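You operate a simulated robot arm through the tools that you are given. There is no shell and no other tool.

You run a simulated robot arm. Do the job below in one go: nothing can be reset, and whatever is moved stays where it is left.

Task
On the white bench, lock the open seat and pressure-test the block.
Fine: push in the black slider that stands out and the yellow slider, pump the red button into the green band, watch five seconds, then vent to zero and push yellow back in.

Only the result counts: the job must be done as asked and must still hold three seconds after the hand-in. Knocking over, shifting, dropping, spilling or breaking anything else fails it.

Robot
A 6-joint arm with a three-finger gripper, fixed in place. Base frame: the origin is on the floor under the middle of its stand, x ahead of it, y to its left, z up. Lengths are in mm, angles in rad, forces in N, time in s.
It reaches about 1213 mm from its shoulder. Its first joint turns from -2.897 to 2.897 rad. Payload 4.89 kg.
The TCP is the grasp point between the finger pads, 30 mm short of the fingertips. In the tool frame z runs along the fingers and y along their closing line. The gripper opens to 164 mm; its body begins 125 mm behind the TCP.
Orientation is that of the tool frame in the base frame, as [roll, pitch, yaw] about the fixed x, y, z axes, in that order (R = Rz(yaw) Ry(pitch) Rx(roll)). With the fingers straight down and closing along the base's y, the tool's x points along the base's -x, its y along +y and its z along -z.

Tools
- The arm moves only by the tool step_arm. Its argument "commands" is one flat list of numbers, 7 for each row, row after row: the shift along the tool's x, y, z in units of 400 mm (1.0 is 400 mm), then the turn, a rotation vector about the tool's x, y, z in units of 180 degrees (1.0 is 180 degrees), then the finger opening in mm, from 0 to 164. In form: [dx, dy, dz, rx, ry, rz, claw, dx, dy, dz, rx, ry, rz, claw, ...]. A call has 1 to 20 rows; each row is the pose to reach, as a shift and turn from the pose commanded when the call began, along the tool's axes at that moment. A call with a number of a shift or a turn outside -1 to 1 is refused whole. A row lasts 0.2 s, in which the tool goes at most 50 mm and 0.15 rad; a call with a longer step from one row to the next is refused whole, and so is a gripper value outside its range. A pose out of reach is approached as far as the arm can. The call stops where the force on the tool passes 90 N (or 10 N more than at its start, if that is more) or the arm is blocked; 0.2 s more then pass. Each finger travels about 108 mm/s and halts on what it meets, pressing with about 43 N; the grip force reading is that of the motor and also rises with nothing between the fingers. The clock runs only during rows and for 0.2 s after the last one: add rows that repeat a pose to give the fingers time. It gives the time, the measured TCP pose, the force on the tool (base axes), the opening and the grip force at its end, in the units of the frame above (readings bear some noise), with the torque about the TCP (base axes, N m) and any sound that the robot's microphone picked up, and new pictures: "pictures" is both (left out), scene, wrist or none.
- Cameras (640 x 400 px; columns grow to the right, rows downward): "scene" is fixed at [58.1, 643.9, 1418.7]; the picture's right is [-0.34, -0.94, 0.00], its down [-0.41, 0.15, -0.90] and it looks along [0.85, -0.31, -0.43] (base axes); focal length 351 px, centre (320, 200). "wrist" rides on the gripper at [76, -2, -152] in the tool frame; the picture's right is [0.02, 1.00, 0.00], its down [-0.88, 0.02, -0.47] and it looks along [-0.47, 0.01, 0.88] (tool axes); focal length 247 px, centre (320, 200). There is no depth. A picture from a camera that has moved, and an enlarged one, comes with that camera's place and axes in the base frame and with its lens. The place of the scene camera against the robot may be out by one fixed shift of up to 25 mm in any direction.
- slide_trunk(by): moves the trunk up (or, below 0, down) by that many mm; the arm rides with it, the base frame stays. It gives what a move gives, with no picture.
- enlarge(camera, box): a new picture of the part [left, top, right, bottom] of that camera's present view, enlarged. It takes no simulated time.
- sign_off(): hands the job in; it is judged then, once.

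Nothing tells you positions but the pictures and the camera data. Unless the task says otherwise, let go and move clear before handing in.

The tools are called after ">>>" as a command line: name --argument value ..., lists and objects as JSON in quotes. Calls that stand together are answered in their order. step_arm: Moves the arm, as the interface text tells. Its arguments: {"type":"object","properties":{"commands":{"type":"array","items":{"type":"number"}},"pictures":{"type":"string","enum":["both","scene","wrist","none"]}},"required":["commands"]} The other tools are called the same way: slide_trunk (by) moves the trunk up or down; enlarge (camera, box) takes an enlarged picture of a part of a camera's view; sign_off () hands the job in.

At the start:

```text
clock: 0.0
ee_pos: [657.5, 277.1, 1187.8]
ee_rot: [-3.141, 0.001, -3.141]
contact_force: [-0.4, 0.1, 0.5]
wrist_torque: [0.01, 0.02, -0.02]
gripper_width: 164.3
gripper_force: 0.0
trunk travel left (down, up): [-175.0, 215.0]
```

scene: 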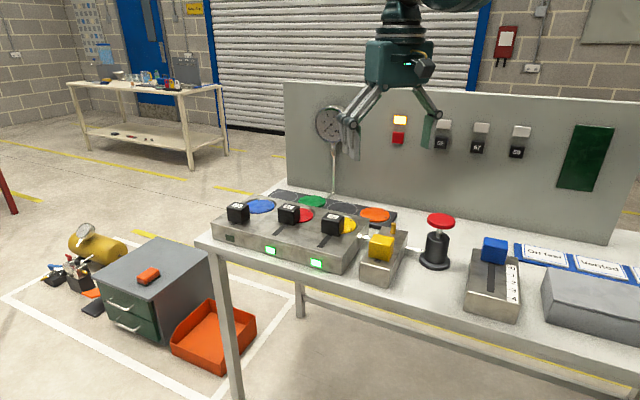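
wrist: 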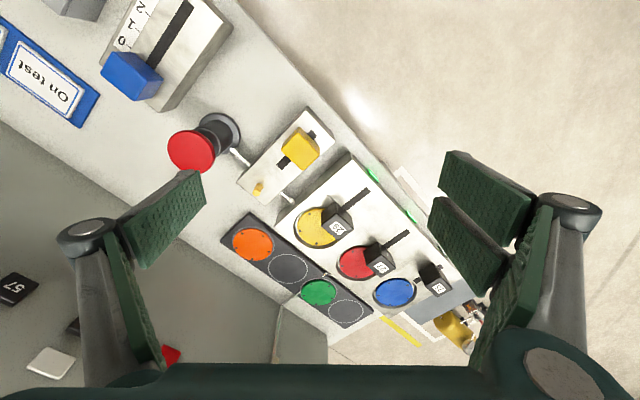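

I see a bench with a block carrying three black sliders, a yellow slider, a red pump button, a blue lever and a gauge on the back panel. First I'll enlarge the views to identify which black slider stands out and read the gauge.

>>> enlarge --camera "scene" --box '[200, 170, 420, 300]'

>>> enlarge --camera "scene" --box '[290, 90, 420, 180]'

>>> enlarge --camera "scene" --box '[400, 190, 640, 350]'

>>> enlarge --camera "wrist" --box '[220, 90, 500, 350]'

>>> enlarge --camera "wrist" --box '[0, 0, 350, 220]'

>>> enlarge --camera "scene" --box '[370, 90, 640, 200]'

```text
2.91 times, centred on (310, 235) of scene
camera zoom: at [58.1, 643.9, 1418.7], right [-0.34, -0.94, 0.0], down [-0.41, 0.15, -0.9], along [0.85, -0.31, -0.43], focal length 1020 px, centre (349, 98)
```

zoom: 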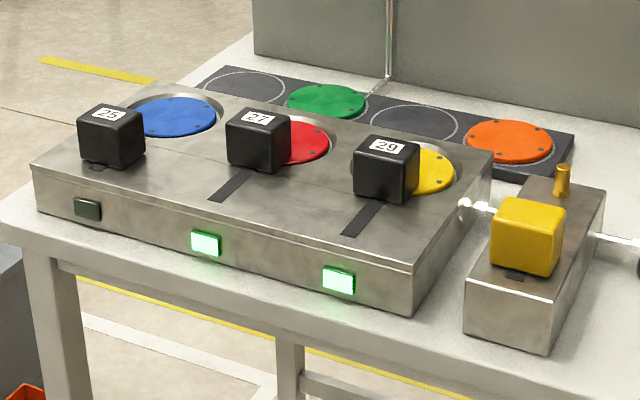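

```text
4.44 times, centred on (355, 135) of scene
camera zoom: at [58.1, 643.9, 1418.7], right [-0.34, -0.94, 0.0], down [-0.41, 0.15, -0.9], along [0.85, -0.31, -0.43], focal length 1559 px, centre (164, 489)
```

zoom: 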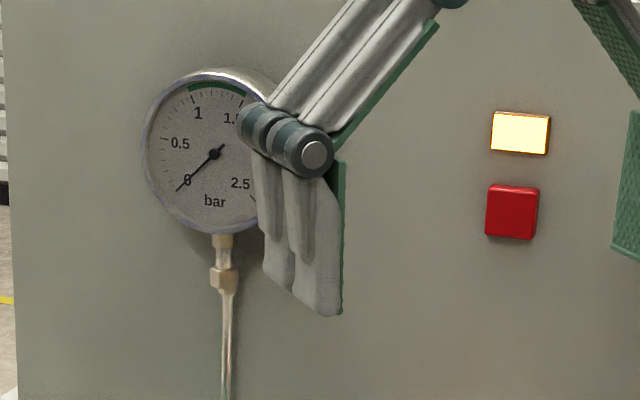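

```text
2.50 times, centred on (520, 270) of scene
camera zoom: at [58.1, 643.9, 1418.7], right [-0.34, -0.94, 0.0], down [-0.41, 0.15, -0.9], along [0.85, -0.31, -0.43], focal length 877 px, centre (-180, 25)
```

zoom: 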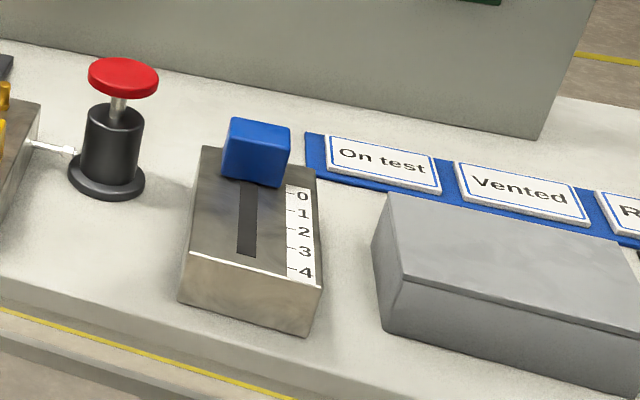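

```text
1.54 times, centred on (360, 220) of wrist
camera zoom: at [581.8, 274.7, 1339.4], right [-0.02, 1.0, 0.0], down [0.88, 0.02, 0.47], along [0.47, 0.01, -0.88], focal length 380 px, centre (258, 169)
```

zoom: 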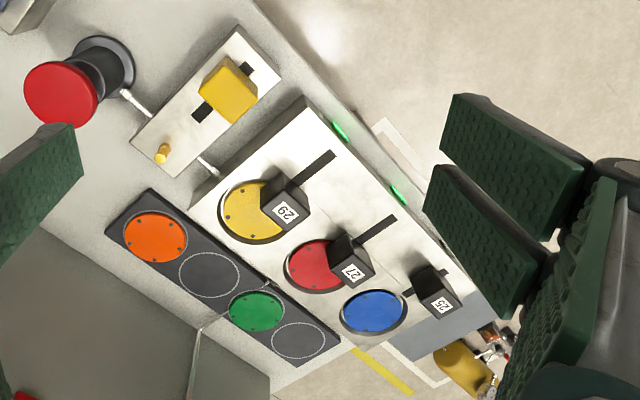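

```text
1.82 times, centred on (175, 110) of wrist
camera zoom: at [581.8, 274.7, 1339.4], right [-0.02, 1.0, 0.0], down [0.88, 0.02, 0.47], along [0.47, 0.01, -0.88], focal length 449 px, centre (584, 364)
```

zoom: 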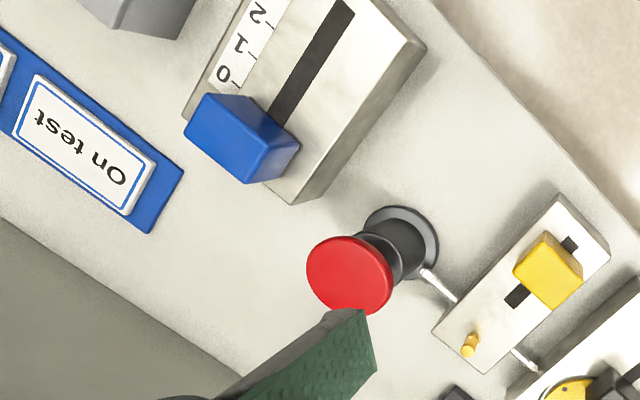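

```text
2.37 times, centred on (505, 145) of scene
camera zoom: at [58.1, 643.9, 1418.7], right [-0.34, -0.94, 0.0], down [-0.41, 0.15, -0.9], along [0.85, -0.31, -0.43], focal length 832 px, centre (-118, 330)
```

zoom: 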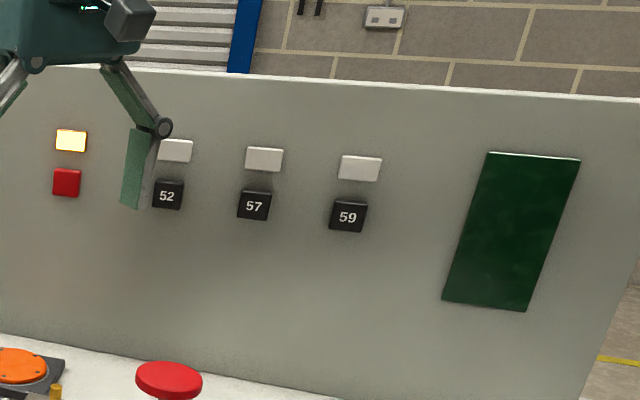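

The black slider that stands out is number 25: its lamp is dark, and 27 and 29 are lit green. The gauge reads 0 with a green band from about 1 to 1.5 bar, and the bench is turned about 45° to my base. Next I'll turn the tool to line up with the bench and look at the block from above.

>>> step_arm --commands '[-0.0385, 0.0304, 0, 0, 0, -0.0417, 164, -0.077, 0.0608, 0, 0, 0, -0.0833, 164, -0.1155, 0.0912, 0, 0, 0, -0.125, 164, -0.154, 0.1217, 0, 0, 0, -0.1667, 164, -0.1925, 0.1521, 0, 0, 0, -0.2083, 164, -0.231, 0.1825, 0, 0, 0, -0.25, 164, -0.231, 0.1825, 0, 0, 0, -0.25, 164]'

```text
clock: 1.6
ee_pos: [751.3, 348.4, 1186.1]
ee_rot: [-3.14, 0.0, -2.354]
contact_force: [1.6, 0.0, -0.3]
wrist_torque: [-0.02, 0.07, -0.03]
gripper_width: 164.1
gripper_force: 0.0
trunk travel left (down, up): [-175.0, 215.0]
camera wrist: at [699.2, 294.1, 1339.4], right [-0.72, 0.69, 0.0], down [0.61, 0.64, 0.47], along [0.33, 0.34, -0.88], focal length 247 px, centre (320, 200)
```

scene: 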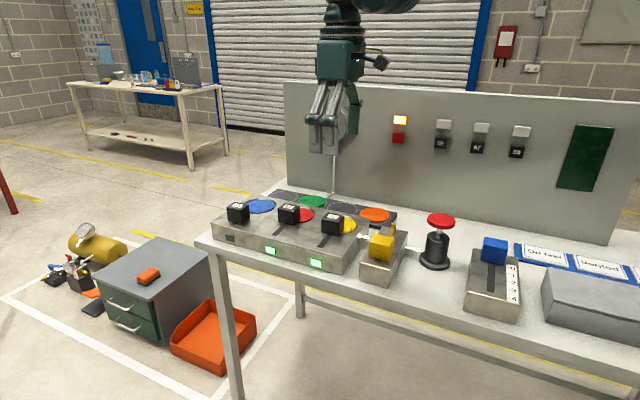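
wrist: 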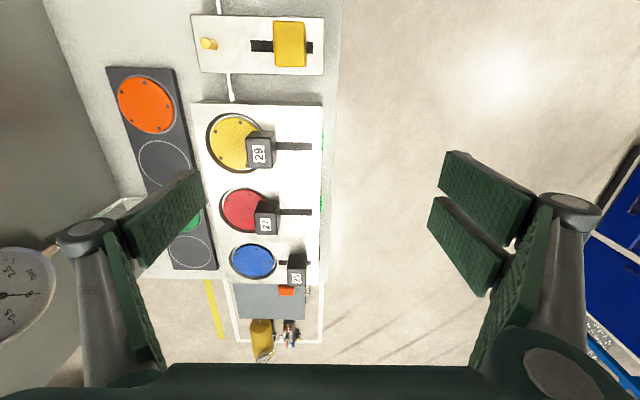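

The tool is now roughly aligned with the bench, and the wrist camera sees the sliders in rows. I'll enlarge it to measure their positions.

>>> enlarge --camera "wrist" --box '[180, 0, 360, 112]'

>>> enlarge --camera "wrist" --box '[180, 90, 360, 202]'

>>> enlarge --camera "wrist" --box '[180, 180, 360, 292]'

>>> enlarge --camera "scene" --box '[280, 80, 420, 168]'

```text
3.56 times, centred on (270, 56) of wrist
camera zoom: at [699.2, 294.1, 1339.4], right [-0.72, 0.69, 0.0], down [0.61, 0.64, 0.47], along [0.33, 0.34, -0.88], focal length 878 px, centre (498, 712)
```

zoom: 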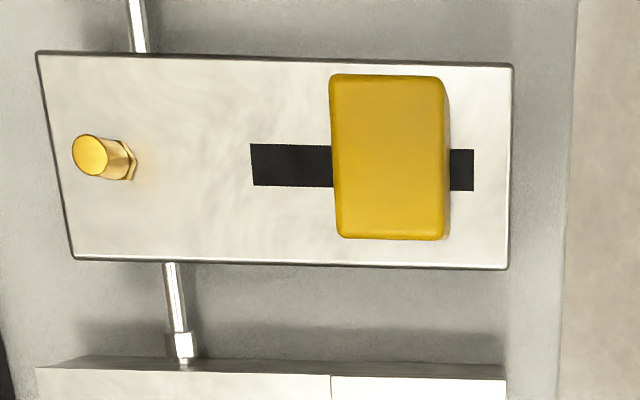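

```text
3.56 times, centred on (270, 146) of wrist
camera zoom: at [699.2, 294.1, 1339.4], right [-0.72, 0.69, 0.0], down [0.61, 0.64, 0.47], along [0.33, 0.34, -0.88], focal length 878 px, centre (498, 392)
```

zoom: 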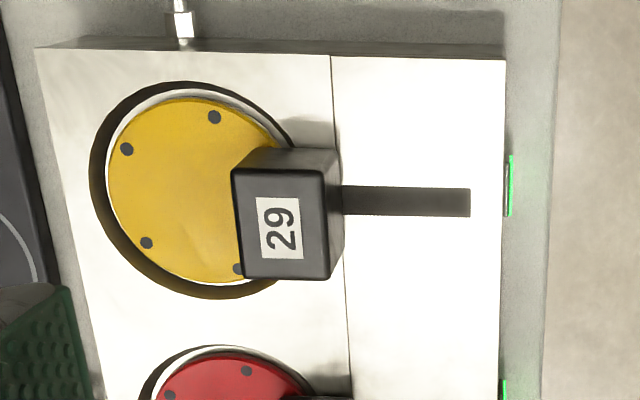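

```text
3.56 times, centred on (270, 236) of wrist
camera zoom: at [699.2, 294.1, 1339.4], right [-0.72, 0.69, 0.0], down [0.61, 0.64, 0.47], along [0.33, 0.34, -0.88], focal length 878 px, centre (498, 72)
```

zoom: 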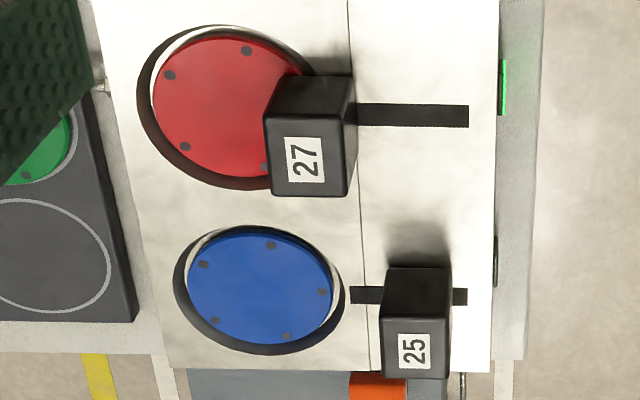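

```text
4.55 times, centred on (350, 124) of scene
camera zoom: at [58.1, 643.9, 1418.7], right [-0.34, -0.94, 0.0], down [-0.41, 0.15, -0.9], along [0.85, -0.31, -0.43], focal length 1595 px, centre (184, 546)
```

zoom: 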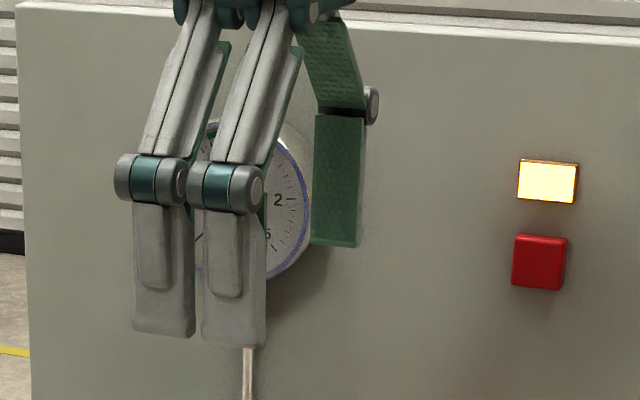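

Slider tops are at about z≈930, slider 25 is near (1015, 553) and the yellow one is near (702, 245). I'll move toward slider 25, staying well above everything, for a closer view.

>>> step_arm --commands '[-0.0974, -0.0128, 0.03, 0, 0, 0, 164, -0.1949, -0.0256, 0.06, 0, 0, 0, 164, -0.2923, -0.0384, 0.09, 0, 0, 0, 164, -0.3897, -0.0512, 0.12, 0, 0, 0, 164, -0.4872, -0.0641, 0.15, 0, 0, 0, 164, -0.5846, -0.0769, 0.18, 0, 0, 0, 164, -0.682, -0.0897, 0.21, 0, 0, 0, 164, -0.7795, -0.1025, 0.24, 0, 0, 0, 164, -0.7795, -0.1025, 0.24, 0, 0, 0, 164]'

```text
clock: 3.6
ee_pos: [1000.5, 541.5, 1089.8]
ee_rot: [-3.141, 0.0, -2.356]
contact_force: [0.4, -0.7, -0.6]
wrist_torque: [-0.04, 0.12, 0.03]
gripper_width: 163.9
gripper_force: 0.1
trunk travel left (down, up): [-175.0, 215.0]
camera wrist: at [948.1, 486.7, 1242.1], right [-0.72, 0.69, 0.0], down [0.61, 0.64, 0.47], along [0.33, 0.34, -0.88], focal length 247 px, centre (320, 200)
```

scene: 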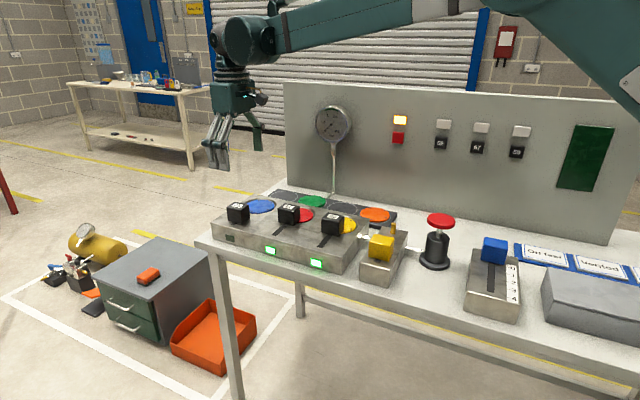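
wrist: 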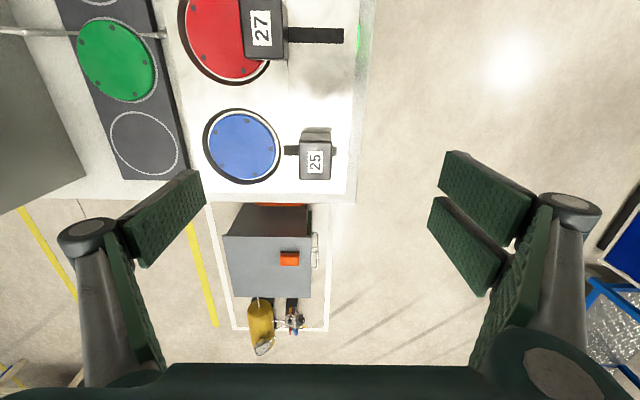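

The arm reaches slider 25 comfortably. From two views its label is at about (1027, 560, 929). I'll enlarge this view to refine the bench direction and knob size.

>>> enlarge --camera "wrist" --box '[170, 80, 390, 218]'

>>> enlarge --camera "wrist" --box '[170, 0, 390, 138]'

>>> enlarge --camera "scene" --box '[300, 90, 370, 150]'

```text
2.90 times, centred on (280, 149) of wrist
camera zoom: at [948.1, 486.7, 1242.1], right [-0.72, 0.69, 0.0], down [0.61, 0.64, 0.47], along [0.33, 0.34, -0.88], focal length 716 px, centre (436, 348)
```

zoom: 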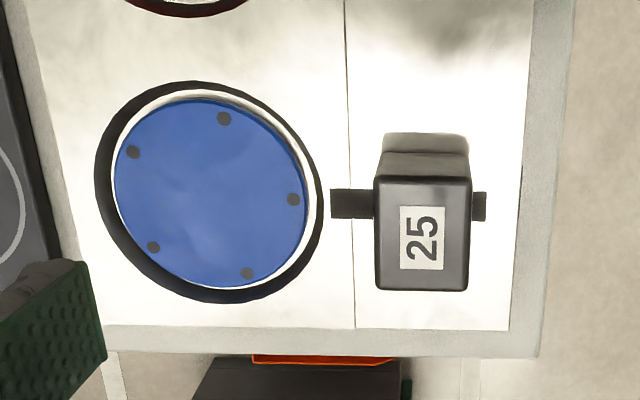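

```text
2.90 times, centred on (280, 69) of wrist
camera zoom: at [948.1, 486.7, 1242.1], right [-0.72, 0.69, 0.0], down [0.61, 0.64, 0.47], along [0.33, 0.34, -0.88], focal length 716 px, centre (436, 580)
```

zoom: 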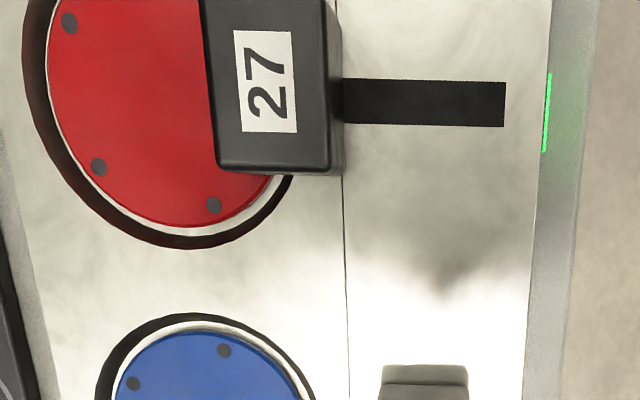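

```text
6.67 times, centred on (335, 120) of scene
camera zoom: at [58.1, 643.9, 1418.7], right [-0.34, -0.94, 0.0], down [-0.41, 0.15, -0.9], along [0.85, -0.31, -0.43], focal length 2339 px, centre (220, 733)
```

zoom: 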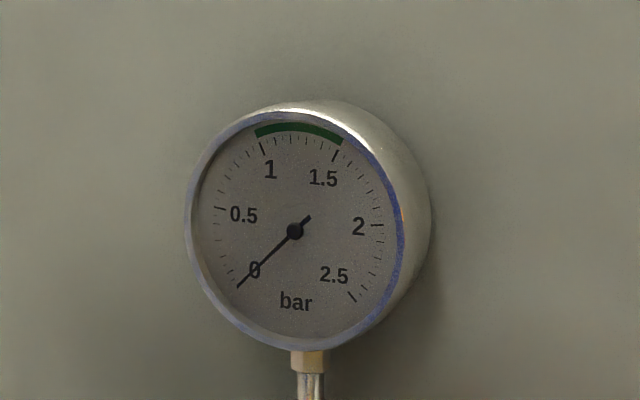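

The bench axis is at 45°, with the block top at z≈878 and the knob tops at about 929. Slider 25 needs roughly 58 mm of travel inward to match 27 and 29. I'll centre over knob 25, part-close the fingers and descend to just above it.

>>> step_arm --commands '[-0.027, -0.005, 0.085, 0, 0, 0, 140, -0.054, -0.01, 0.17, 0, 0, 0, 120, -0.08, -0.015, 0.26, 0, 0, 0, 110, -0.08, -0.015, 0.26, 0, 0, 0, 110]'

```text
clock: 4.6
ee_pos: [1026.1, 558.1, 984.3]
ee_rot: [3.141, 0.001, -2.357]
contact_force: [1.3, 1.3, -0.8]
wrist_torque: [-0.06, 0.07, 0.0]
gripper_width: 110.1
gripper_force: 0.0
trunk travel left (down, up): [-175.0, 215.0]
camera wrist: at [974.0, 504.2, 1137.3], right [-0.72, 0.69, 0.0], down [0.61, 0.64, 0.47], along [0.33, 0.34, -0.88], focal length 247 px, centre (320, 200)
```

scene: 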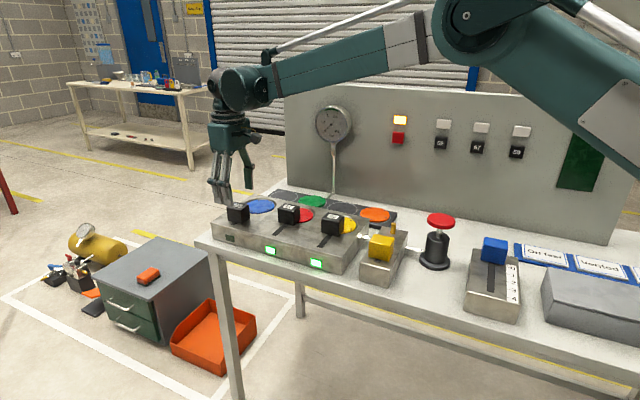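
wrist: 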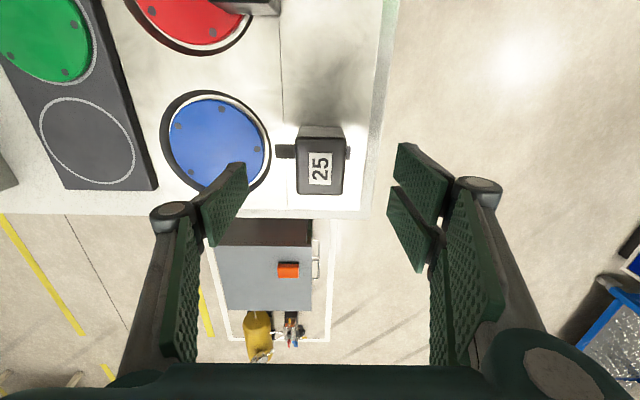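

The knob is centred between the fingers, within about 3 mm. I'll descend around it to z≈922, with the fingertips about 14 mm above the block top.

>>> step_arm --commands '[-0.004, 0, 0.05, 0, 0, 0, 110, -0.0075, 0, 0.1, 0, 0, 0, 110, -0.0075, 0, 0.155, 0, 0, 0, 110, -0.0075, 0, 0.155, 0, 0, 0, 110]'

```text
clock: 5.6
ee_pos: [1028.8, 562.0, 923.5]
ee_rot: [3.14, -0.001, -2.356]
contact_force: [0.6, 0.2, -0.6]
wrist_torque: [-0.03, 0.02, -0.04]
gripper_width: 110.0
gripper_force: 0.1
trunk travel left (down, up): [-175.0, 215.0]
camera wrist: at [976.6, 506.5, 1075.8], right [-0.72, 0.69, 0.0], down [0.61, 0.64, 0.47], along [0.33, 0.34, -0.88], focal length 247 px, centre (320, 200)
```

scene: 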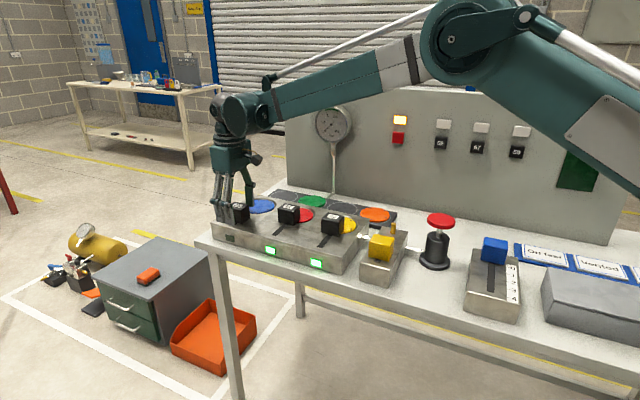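
wrist: 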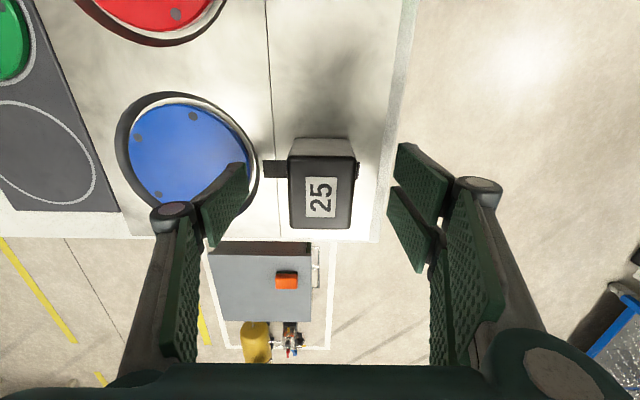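

The fingers straddle knob 25 with nothing touching. I'll close them to a loose cage, slightly wider than the knob, so I can push without clamping.

>>> step_arm --commands '[0, 0, 0, 0, 0, 0, 80, 0, 0, 0, 0, 0, 0, 56, 0, 0, 0, 0, 0, 0, 56]'

>>> enlarge --camera "wrist" --box '[200, 80, 440, 230]'

>>> enlarge --camera "scene" --box '[190, 140, 340, 260]'

```text
clock: 6.4
ee_pos: [1029.1, 561.5, 924.1]
ee_rot: [-3.141, -0.001, -2.356]
contact_force: [-1.3, 0.4, -0.5]
wrist_torque: [-0.02, 0.0, -0.02]
gripper_width: 55.9
gripper_force: 0.1
trunk travel left (down, up): [-175.0, 215.0]
camera wrist: at [976.4, 506.3, 1076.4], right [-0.72, 0.69, 0.0], down [0.61, 0.64, 0.47], along [0.33, 0.34, -0.88], focal length 247 px, centre (320, 200)
```

scene: 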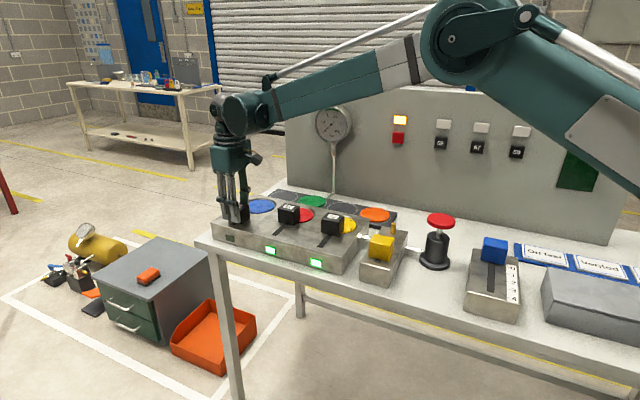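
wrist: 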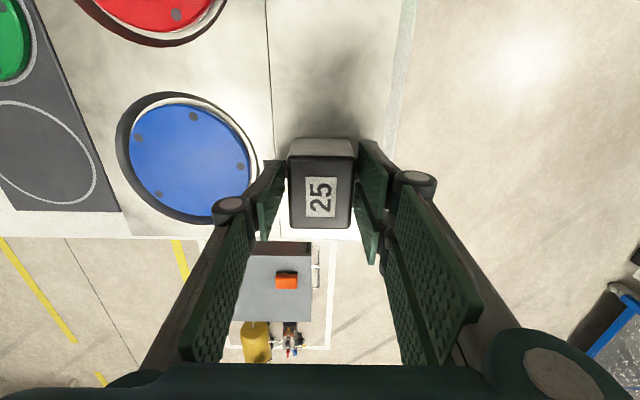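

```text
2.67 times, centred on (320, 155) of wrist
camera zoom: at [976.4, 506.3, 1076.4], right [-0.72, 0.69, 0.0], down [0.61, 0.64, 0.47], along [0.33, 0.34, -0.88], focal length 659 px, centre (320, 320)
```

zoom: 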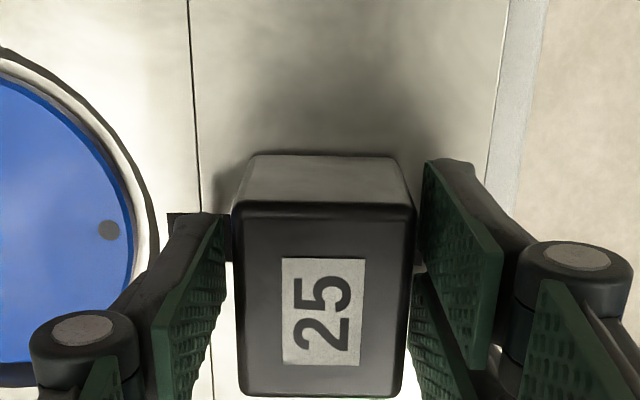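

```text
3.33 times, centred on (265, 200) of scene
camera zoom: at [58.1, 643.9, 1418.7], right [-0.34, -0.94, 0.0], down [-0.41, 0.15, -0.9], along [0.85, -0.31, -0.43], focal length 1169 px, centre (503, 200)
```

zoom: 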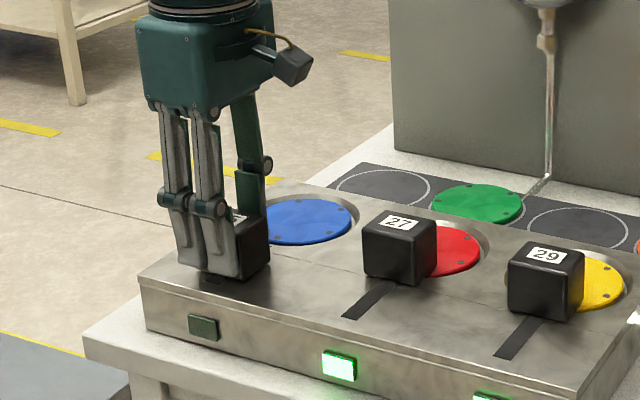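

Knob 25 is caged cleanly. I'll push it inward 55 mm at first, then take the last millimetres in small steps.

>>> step_arm --commands '[0, -0.025, 0, 0, 0, 0, 56, 0, -0.05, 0, 0, 0, 0, 56, 0, -0.075, 0, 0, 0, 0, 56, 0, -0.1, 0, 0, 0, 0, 56, 0, -0.125, 0, 0, 0, 0, 56, 0, -0.1375, 0, 0, 0, 0, 56]'

>>> enlarge --camera "wrist" --box '[200, 80, 440, 230]'

>>> enlarge --camera "scene" --box '[190, 140, 340, 260]'

```text
clock: 7.8
ee_pos: [1068.1, 522.1, 924.4]
ee_rot: [3.141, 0.001, -2.357]
contact_force: [-1.2, 1.4, -0.6]
wrist_torque: [0.02, 0.03, 0.03]
gripper_width: 56.6
gripper_force: 1.3
trunk travel left (down, up): [-175.0, 215.0]
camera wrist: at [1015.5, 467.2, 1077.4], right [-0.72, 0.69, 0.0], down [0.61, 0.64, 0.47], along [0.33, 0.34, -0.88], focal length 247 px, centre (320, 200)
```

scene: 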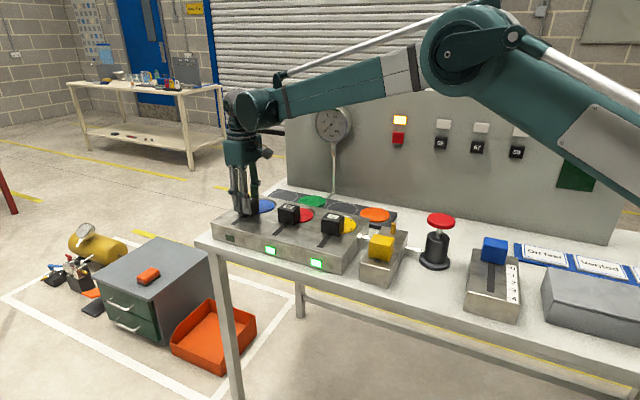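
wrist: 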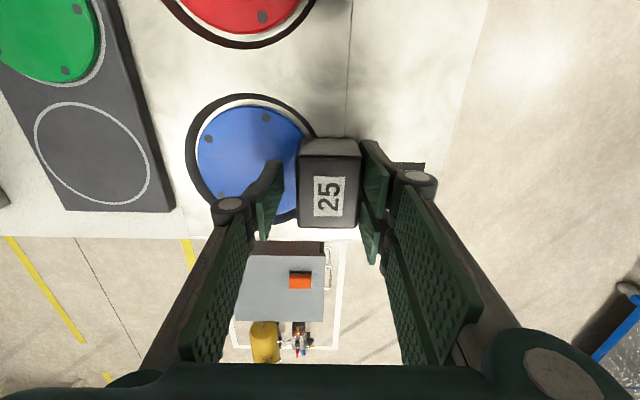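

```text
2.67 times, centred on (320, 155) of wrist
camera zoom: at [1015.5, 467.2, 1077.4], right [-0.72, 0.69, 0.0], down [0.61, 0.64, 0.47], along [0.33, 0.34, -0.88], focal length 659 px, centre (320, 320)
```

zoom: 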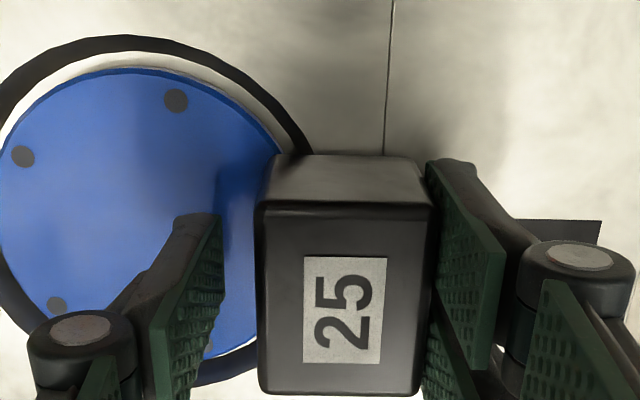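

```text
3.33 times, centred on (265, 200) of scene
camera zoom: at [58.1, 643.9, 1418.7], right [-0.34, -0.94, 0.0], down [-0.41, 0.15, -0.9], along [0.85, -0.31, -0.43], focal length 1169 px, centre (503, 200)
```

zoom: 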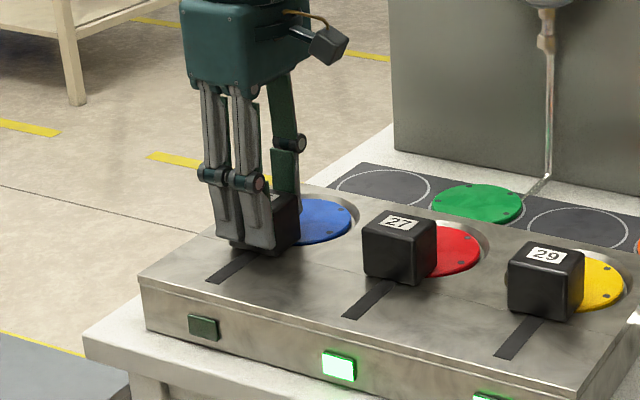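

The knob slides with only a few newtons of resistance. I'll continue in 2 mm steps while watching the force and the lamp.

>>> step_arm --commands '[0, -0.005, 0, 0, 0, 0, 56, 0, -0.01, 0, 0, 0, 0, 56, 0, -0.015, 0, 0, 0, 0, 56, 0, -0.02, 0, 0, 0, 0, 56]'

>>> enlarge --camera "scene" --box '[190, 140, 340, 260]'

```text
clock: 8.8
ee_pos: [1073.8, 517.4, 924.3]
ee_rot: [-3.142, 0.0, -2.356]
contact_force: [-1.8, 1.0, 1.0]
wrist_torque: [0.04, 0.05, 0.03]
gripper_width: 57.0
gripper_force: 1.0
trunk travel left (down, up): [-175.0, 215.0]
camera wrist: at [1020.6, 461.1, 1076.7], right [-0.72, 0.69, 0.0], down [0.61, 0.64, 0.47], along [0.33, 0.34, -0.88], focal length 247 px, centre (320, 200)
```

scene: 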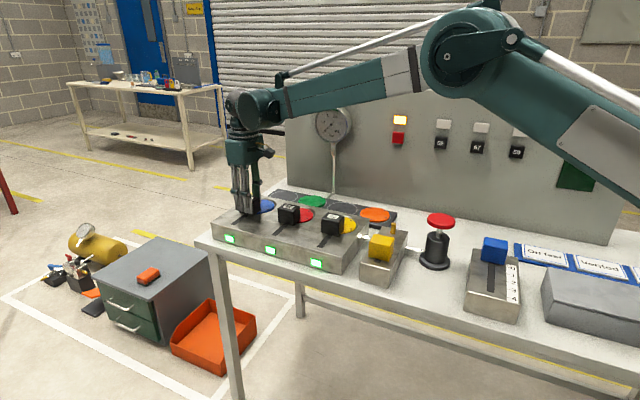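
wrist: 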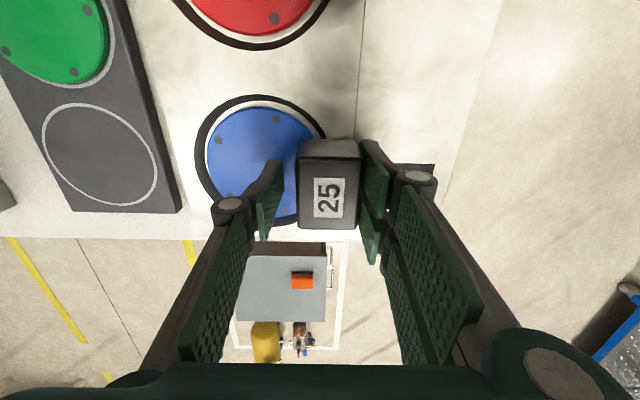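

```text
3.33 times, centred on (265, 200) of scene
camera zoom: at [58.1, 643.9, 1418.7], right [-0.34, -0.94, 0.0], down [-0.41, 0.15, -0.9], along [0.85, -0.31, -0.43], focal length 1169 px, centre (503, 200)
```

zoom: 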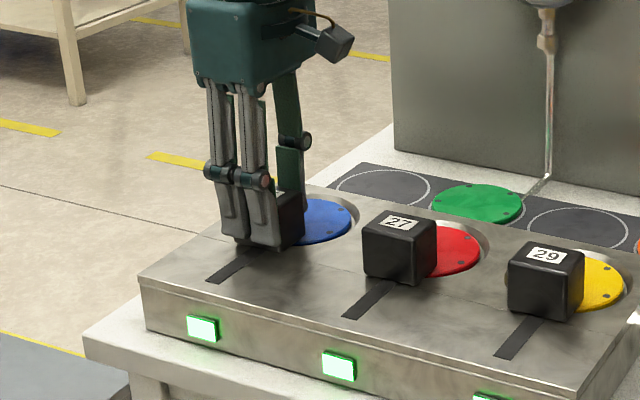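

Lamp 25 has turned green. I'll nudge a few more millimetres so it sits against its stop with margin.

>>> step_arm --commands '[0, -0.0035, 0, 0, 0, 0, 56, 0, -0.007, 0, 0, 0, 0, 56, 0, -0.0105, 0, 0, 0, 0, 56]' --pictures "wrist"

```text
clock: 9.6
ee_pos: [1075.5, 516.2, 924.8]
ee_rot: [-3.141, 0.0, -2.357]
contact_force: [-14.1, 6.1, -5.2]
wrist_torque: [0.09, 0.29, 0.06]
gripper_width: 61.5
gripper_force: 7.5
trunk travel left (down, up): [-175.0, 215.0]
camera wrist: at [1023.0, 459.7, 1077.1], right [-0.72, 0.69, 0.0], down [0.61, 0.64, 0.47], along [0.33, 0.34, -0.88], focal length 247 px, centre (320, 200)
```

wrist: 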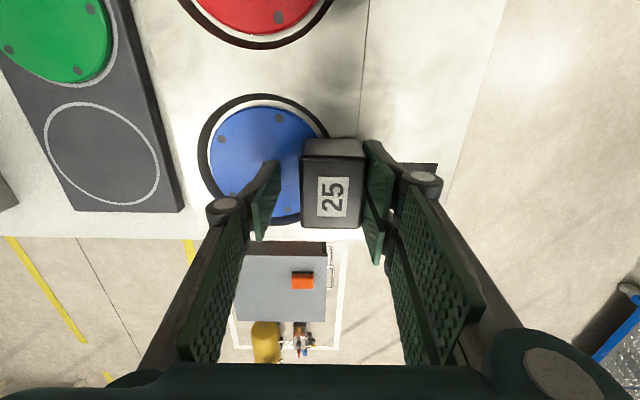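

Slider 25 is at its stop, with about 14 N of resistance and its lamp green. I'll back off, open the fingers and rise straight up.

>>> step_arm --commands '[0, 0.012, 0, 0, 0, 0, 62, 0, 0.012, 0, 0, 0, 0, 85, 0, 0.012, 0, 0, 0, 0, 110, 0, 0.012, 0, 0, 0, 0, 110, 0, 0.012, -0.08, 0, 0, 0, 110, 0, 0.012, -0.18, 0, 0, 0, 110, 0, 0.012, -0.28, 0, 0, 0, 110, 0, 0.012, -0.34, 0, 0, 0, 110]'

>>> enlarge --camera "scene" --box '[190, 160, 390, 290]'

```text
clock: 11.4
ee_pos: [1073.0, 517.3, 1063.0]
ee_rot: [3.141, 0.001, -2.357]
contact_force: [-0.8, 0.4, -0.3]
wrist_torque: [0.03, -0.02, -0.03]
gripper_width: 109.9
gripper_force: 0.0
trunk travel left (down, up): [-175.0, 215.0]
camera wrist: at [1020.3, 462.0, 1215.2], right [-0.72, 0.69, 0.0], down [0.61, 0.64, 0.47], along [0.33, 0.34, -0.88], focal length 247 px, centre (320, 200)
```

scene: 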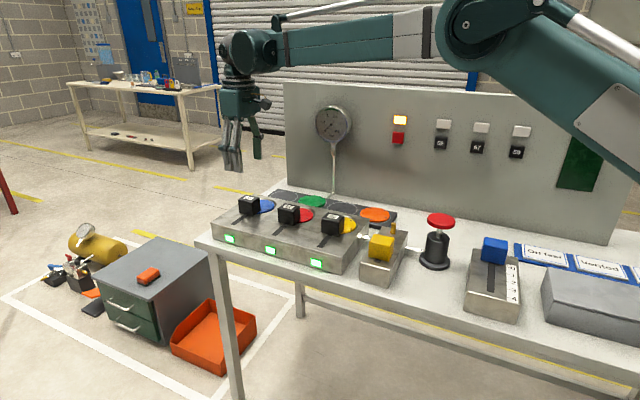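
wrist: 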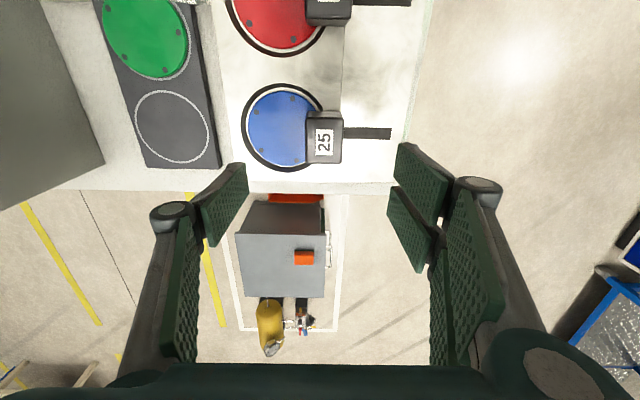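

```text
3.08 times, centred on (290, 225) of scene
camera zoom: at [58.1, 643.9, 1418.7], right [-0.34, -0.94, 0.0], down [-0.41, 0.15, -0.9], along [0.85, -0.31, -0.43], focal length 1079 px, centre (412, 123)
```

zoom: 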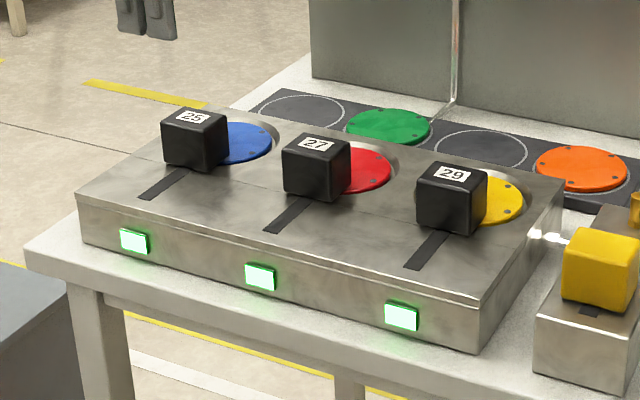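

All three lamps are green and slider 25 lines up with 27 and 29. I'll travel back along the bench, above everything, to the yellow slider.

>>> step_arm --commands '[0.1, 0.018, 0, 0, 0, 0, 110, 0.2, 0.036, 0, 0, 0, 0, 110, 0.3, 0.054, 0, 0, 0, 0, 110, 0.4, 0.072, 0, 0, 0, 0, 110, 0.5, 0.09, 0, 0, 0, 0, 110, 0.6, 0.108, 0, 0, 0, 0, 110, 0.7, 0.126, 0, 0, 0, 0, 110, 0.8, 0.144, 0, 0, 0, 0, 110, 0.9, 0.155, 0, 0, 0, 0, 110]' --pictures "none"

>>> step_arm --commands '[0.1, 0, 0, 0, 0, 0, 110, 0.2, 0, 0, 0, 0, 0, 110, 0.3, 0, 0, 0, 0, 0, 110, 0.3, 0, 0, 0, 0, 0, 110]'

>>> enlarge --camera "wrist" --box '[200, 60, 400, 185]'

```text
clock: 13.4
ee_pos: [773.2, 308.0, 1060.1]
ee_rot: [-3.141, -0.001, -2.357]
contact_force: [0.6, 0.7, -1.4]
wrist_torque: [-0.13, 0.18, 0.0]
gripper_width: 109.7
gripper_force: 0.1
trunk travel left (down, up): [-175.0, 215.0]
```

```text
clock: 14.4
ee_pos: [690.5, 220.9, 1060.5]
ee_rot: [3.141, -0.001, -2.356]
contact_force: [0.0, 0.0, 0.4]
wrist_torque: [0.03, -0.14, 0.02]
gripper_width: 110.0
gripper_force: 0.0
trunk travel left (down, up): [-175.0, 215.0]
camera wrist: at [637.8, 165.6, 1213.3], right [-0.72, 0.69, 0.0], down [0.61, 0.64, 0.47], along [0.33, 0.34, -0.88], focal length 247 px, centre (320, 200)
```

scene: 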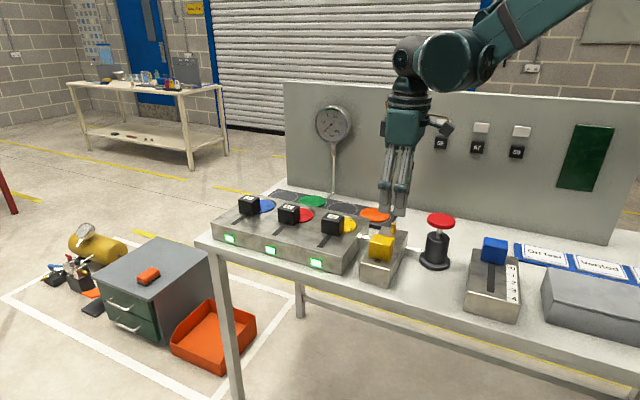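
wrist: 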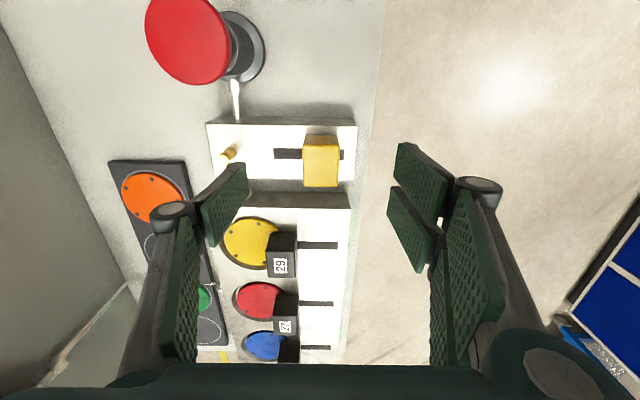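

```text
3.20 times, centred on (300, 122) of wrist
camera zoom: at [637.8, 165.6, 1213.3], right [-0.72, 0.69, 0.0], down [0.61, 0.64, 0.47], along [0.33, 0.34, -0.88], focal length 790 px, centre (384, 448)
```

zoom: 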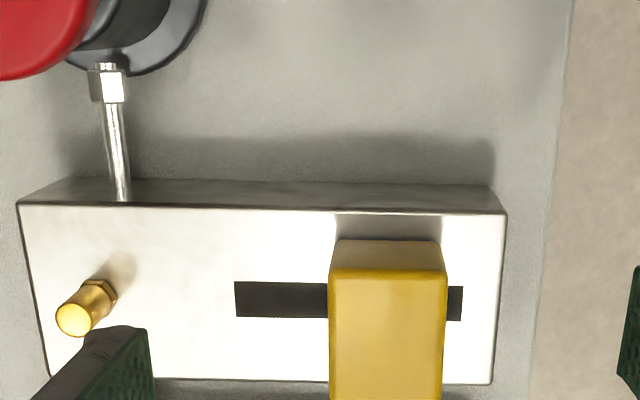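

The yellow knob is at about (709, 242), top z≈929, with a brass pin 125 mm behind it. A front-back grip could hit that pin, so I'll turn the tool 90° and grip the knob from its sides instead.

>>> step_arm --commands '[-0.006, 0, 0, 0, 0, 0.0455, 110, -0.013, 0, 0, 0, 0, 0.0909, 110, -0.019, 0, 0, 0, 0, 0.1364, 110, -0.026, 0, 0, 0, 0, 0.1818, 110, -0.032, 0, 0, 0, 0, 0.2273, 110, -0.038, 0.004, 0, 0, 0, 0.2727, 110, -0.045, 0.004, 0, 0, 0, 0.3182, 110, -0.051, 0.004, 0, 0, 0, 0.3636, 100, -0.058, 0.004, 0, 0, 0, 0.4091, 90, -0.064, 0.004, 0, 0, 0, 0.4545, 90, -0.07, 0.004, 0, 0, 0, 0.5, 90, -0.07, 0.004, 0, 0, 0, 0.5, 90]'

>>> enlarge --camera "wrist" --box '[200, 60, 440, 210]'

```text
clock: 17.0
ee_pos: [707.7, 241.6, 1060.7]
ee_rot: [-3.141, 0.0, 2.354]
contact_force: [0.2, 0.7, -0.8]
wrist_torque: [0.0, 0.01, -0.03]
gripper_width: 90.1
gripper_force: 0.0
trunk travel left (down, up): [-175.0, 215.0]
camera wrist: at [653.4, 295.8, 1213.3], right [0.69, 0.72, 0.0], down [0.64, -0.61, 0.47], along [0.34, -0.33, -0.88], focal length 247 px, centre (320, 200)
```

scene: 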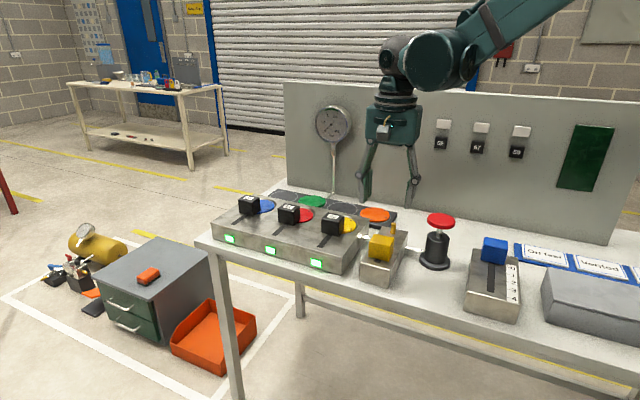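
wrist: 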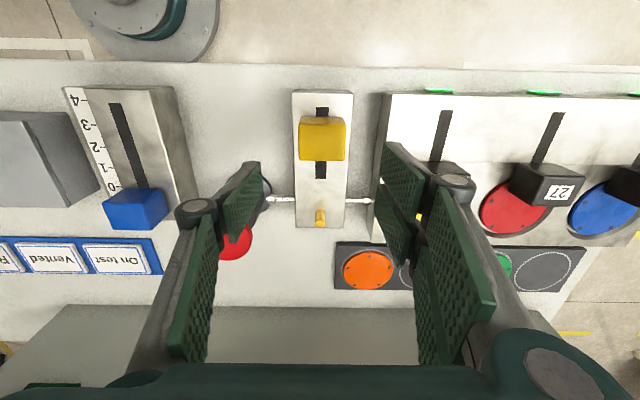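

```text
2.67 times, centred on (320, 135) of wrist
camera zoom: at [653.4, 295.8, 1213.3], right [0.69, 0.72, 0.0], down [0.64, -0.61, 0.47], along [0.34, -0.33, -0.88], focal length 659 px, centre (320, 373)
```

zoom: 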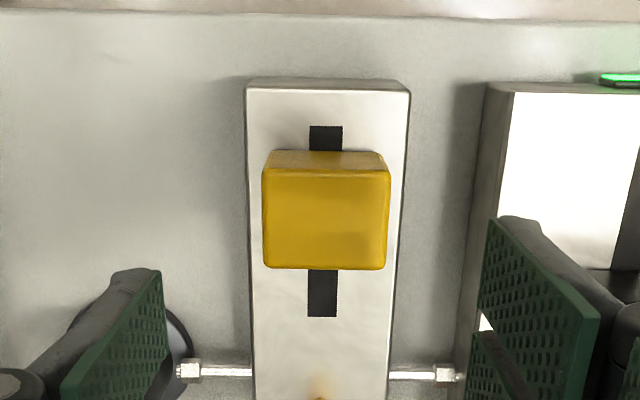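

The knob is 54 mm wide across the grip and centred within about 2–3 mm. I'll correct the offset and descend to just above it, then check again.

>>> step_arm --commands '[0, 0.006, 0.09, 0, 0, 0, 90, 0, 0.006, 0.18, 0, 0, 0, 90, 0, 0.006, 0.18, 0, 0, 0, 90]'

>>> enlarge --camera "wrist" --box '[200, 80, 440, 230]'

```text
clock: 17.8
ee_pos: [709.6, 246.3, 988.2]
ee_rot: [-3.141, 0.002, 2.355]
contact_force: [1.0, -0.3, 0.2]
wrist_torque: [0.0, 0.08, 0.0]
gripper_width: 89.9
gripper_force: 0.0
trunk travel left (down, up): [-175.0, 215.0]
camera wrist: at [655.9, 298.4, 1141.1], right [0.69, 0.72, 0.0], down [0.64, -0.61, 0.47], along [0.34, -0.33, -0.88], focal length 247 px, centre (320, 200)
```

scene: 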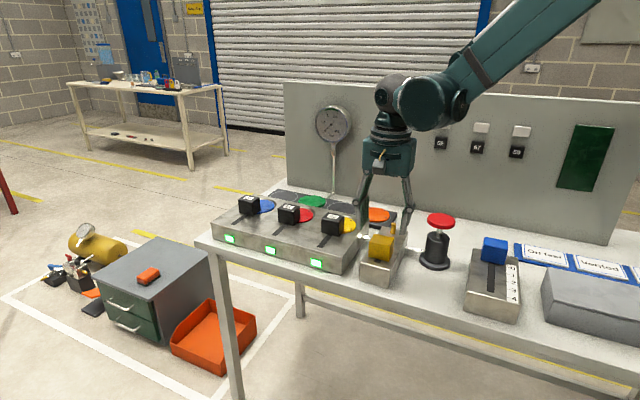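
wrist: 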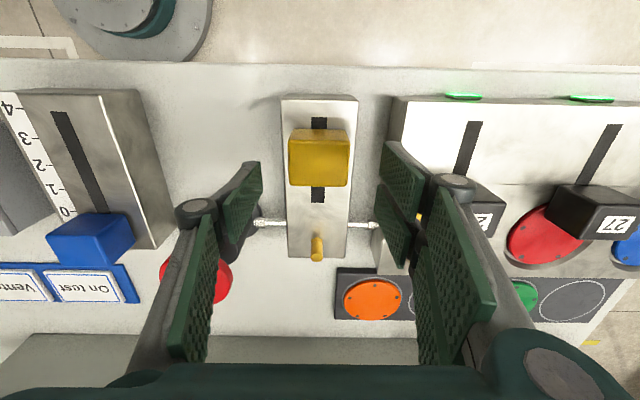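

```text
2.67 times, centred on (320, 155) of wrist
camera zoom: at [655.9, 298.4, 1141.1], right [0.69, 0.72, 0.0], down [0.64, -0.61, 0.47], along [0.34, -0.33, -0.88], focal length 659 px, centre (320, 320)
```

zoom: 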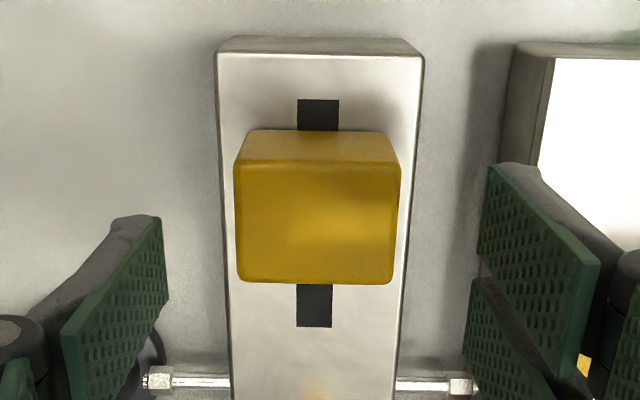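

The knob is centred between the fingers within about 1 mm. I'll descend to grip height at z≈922.

>>> step_arm --commands '[0, -0.001, 0.08, 0, 0, 0, 90, 0, -0.002, 0.165, 0, 0, 0, 90, 0, -0.002, 0.165, 0, 0, 0, 90]'

>>> enlarge --camera "scene" --box '[320, 150, 470, 290]'

```text
clock: 18.6
ee_pos: [708.9, 245.7, 922.4]
ee_rot: [3.141, 0.0, 2.356]
contact_force: [0.1, 0.6, -0.6]
wrist_torque: [-0.02, 0.02, -0.02]
gripper_width: 90.0
gripper_force: 0.0
trunk travel left (down, up): [-175.0, 215.0]
camera wrist: at [653.6, 297.8, 1075.0], right [0.69, 0.72, 0.0], down [0.64, -0.61, 0.47], along [0.34, -0.33, -0.88], focal length 247 px, centre (320, 200)
```

scene: 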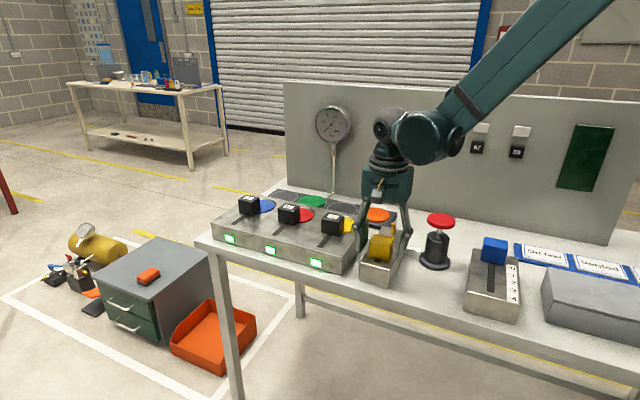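
wrist: 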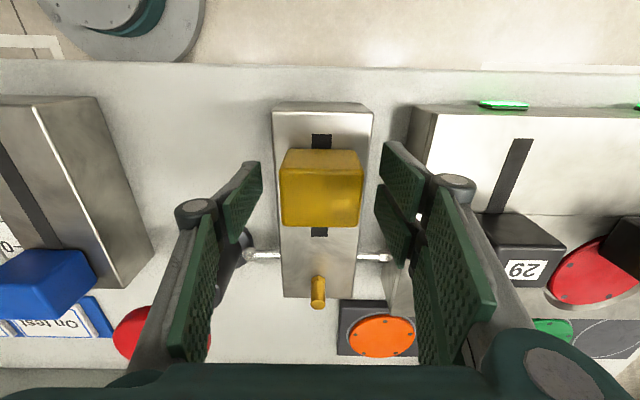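

```text
2.86 times, centred on (395, 220) of scene
camera zoom: at [58.1, 643.9, 1418.7], right [-0.34, -0.94, 0.0], down [-0.41, 0.15, -0.9], along [0.85, -0.31, -0.43], focal length 1002 px, centre (106, 143)
```

zoom: 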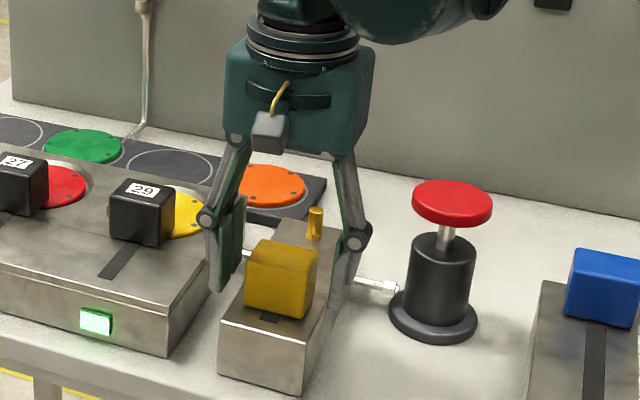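

I'll close on the sides of the yellow knob now.

>>> step_arm --commands '[0, 0, 0, 0, 0, 0, 70, 0, 0, 0, 0, 0, 0, 56, 0, 0, 0, 0, 0, 0, 48, 0, 0, 0, 0, 0, 0, 48]'

>>> enlarge --camera "wrist" --box '[200, 80, 440, 230]'

```text
clock: 19.6
ee_pos: [708.7, 244.6, 922.5]
ee_rot: [3.141, 0.001, 2.358]
contact_force: [11.1, 11.1, 3.7]
wrist_torque: [0.65, -0.49, 0.11]
gripper_width: 55.6
gripper_force: 45.3
trunk travel left (down, up): [-175.0, 215.0]
camera wrist: at [654.0, 298.3, 1075.2], right [0.69, 0.72, 0.0], down [0.64, -0.61, 0.47], along [0.34, -0.33, -0.88], focal length 247 px, centre (320, 200)
```

scene: 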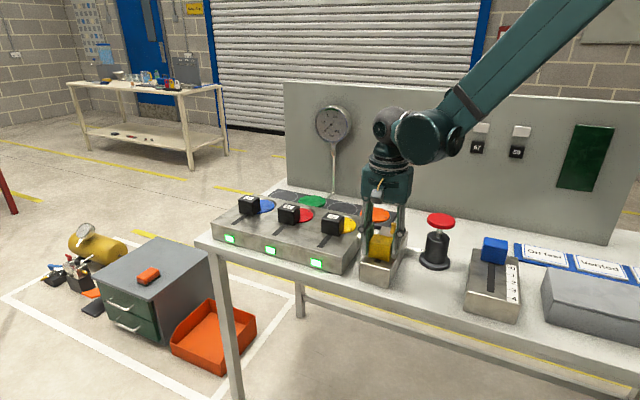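
wrist: 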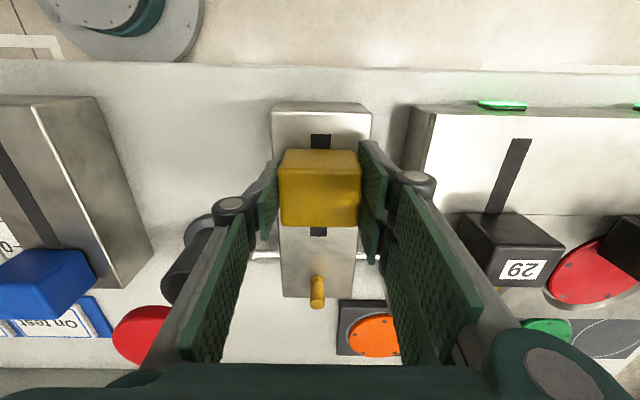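

```text
2.67 times, centred on (320, 155) of wrist
camera zoom: at [654.0, 298.3, 1075.2], right [0.69, 0.72, 0.0], down [0.64, -0.61, 0.47], along [0.34, -0.33, -0.88], focal length 659 px, centre (320, 320)
```

zoom: 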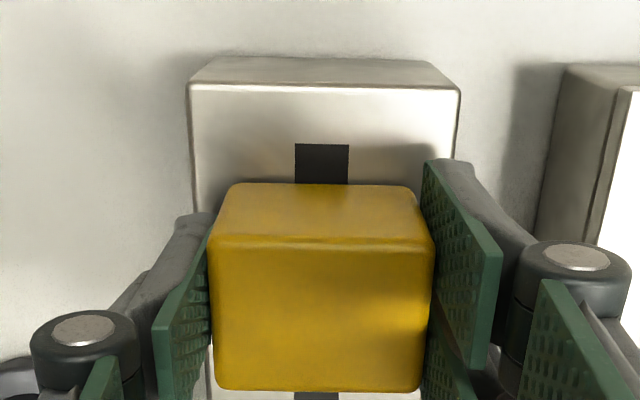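

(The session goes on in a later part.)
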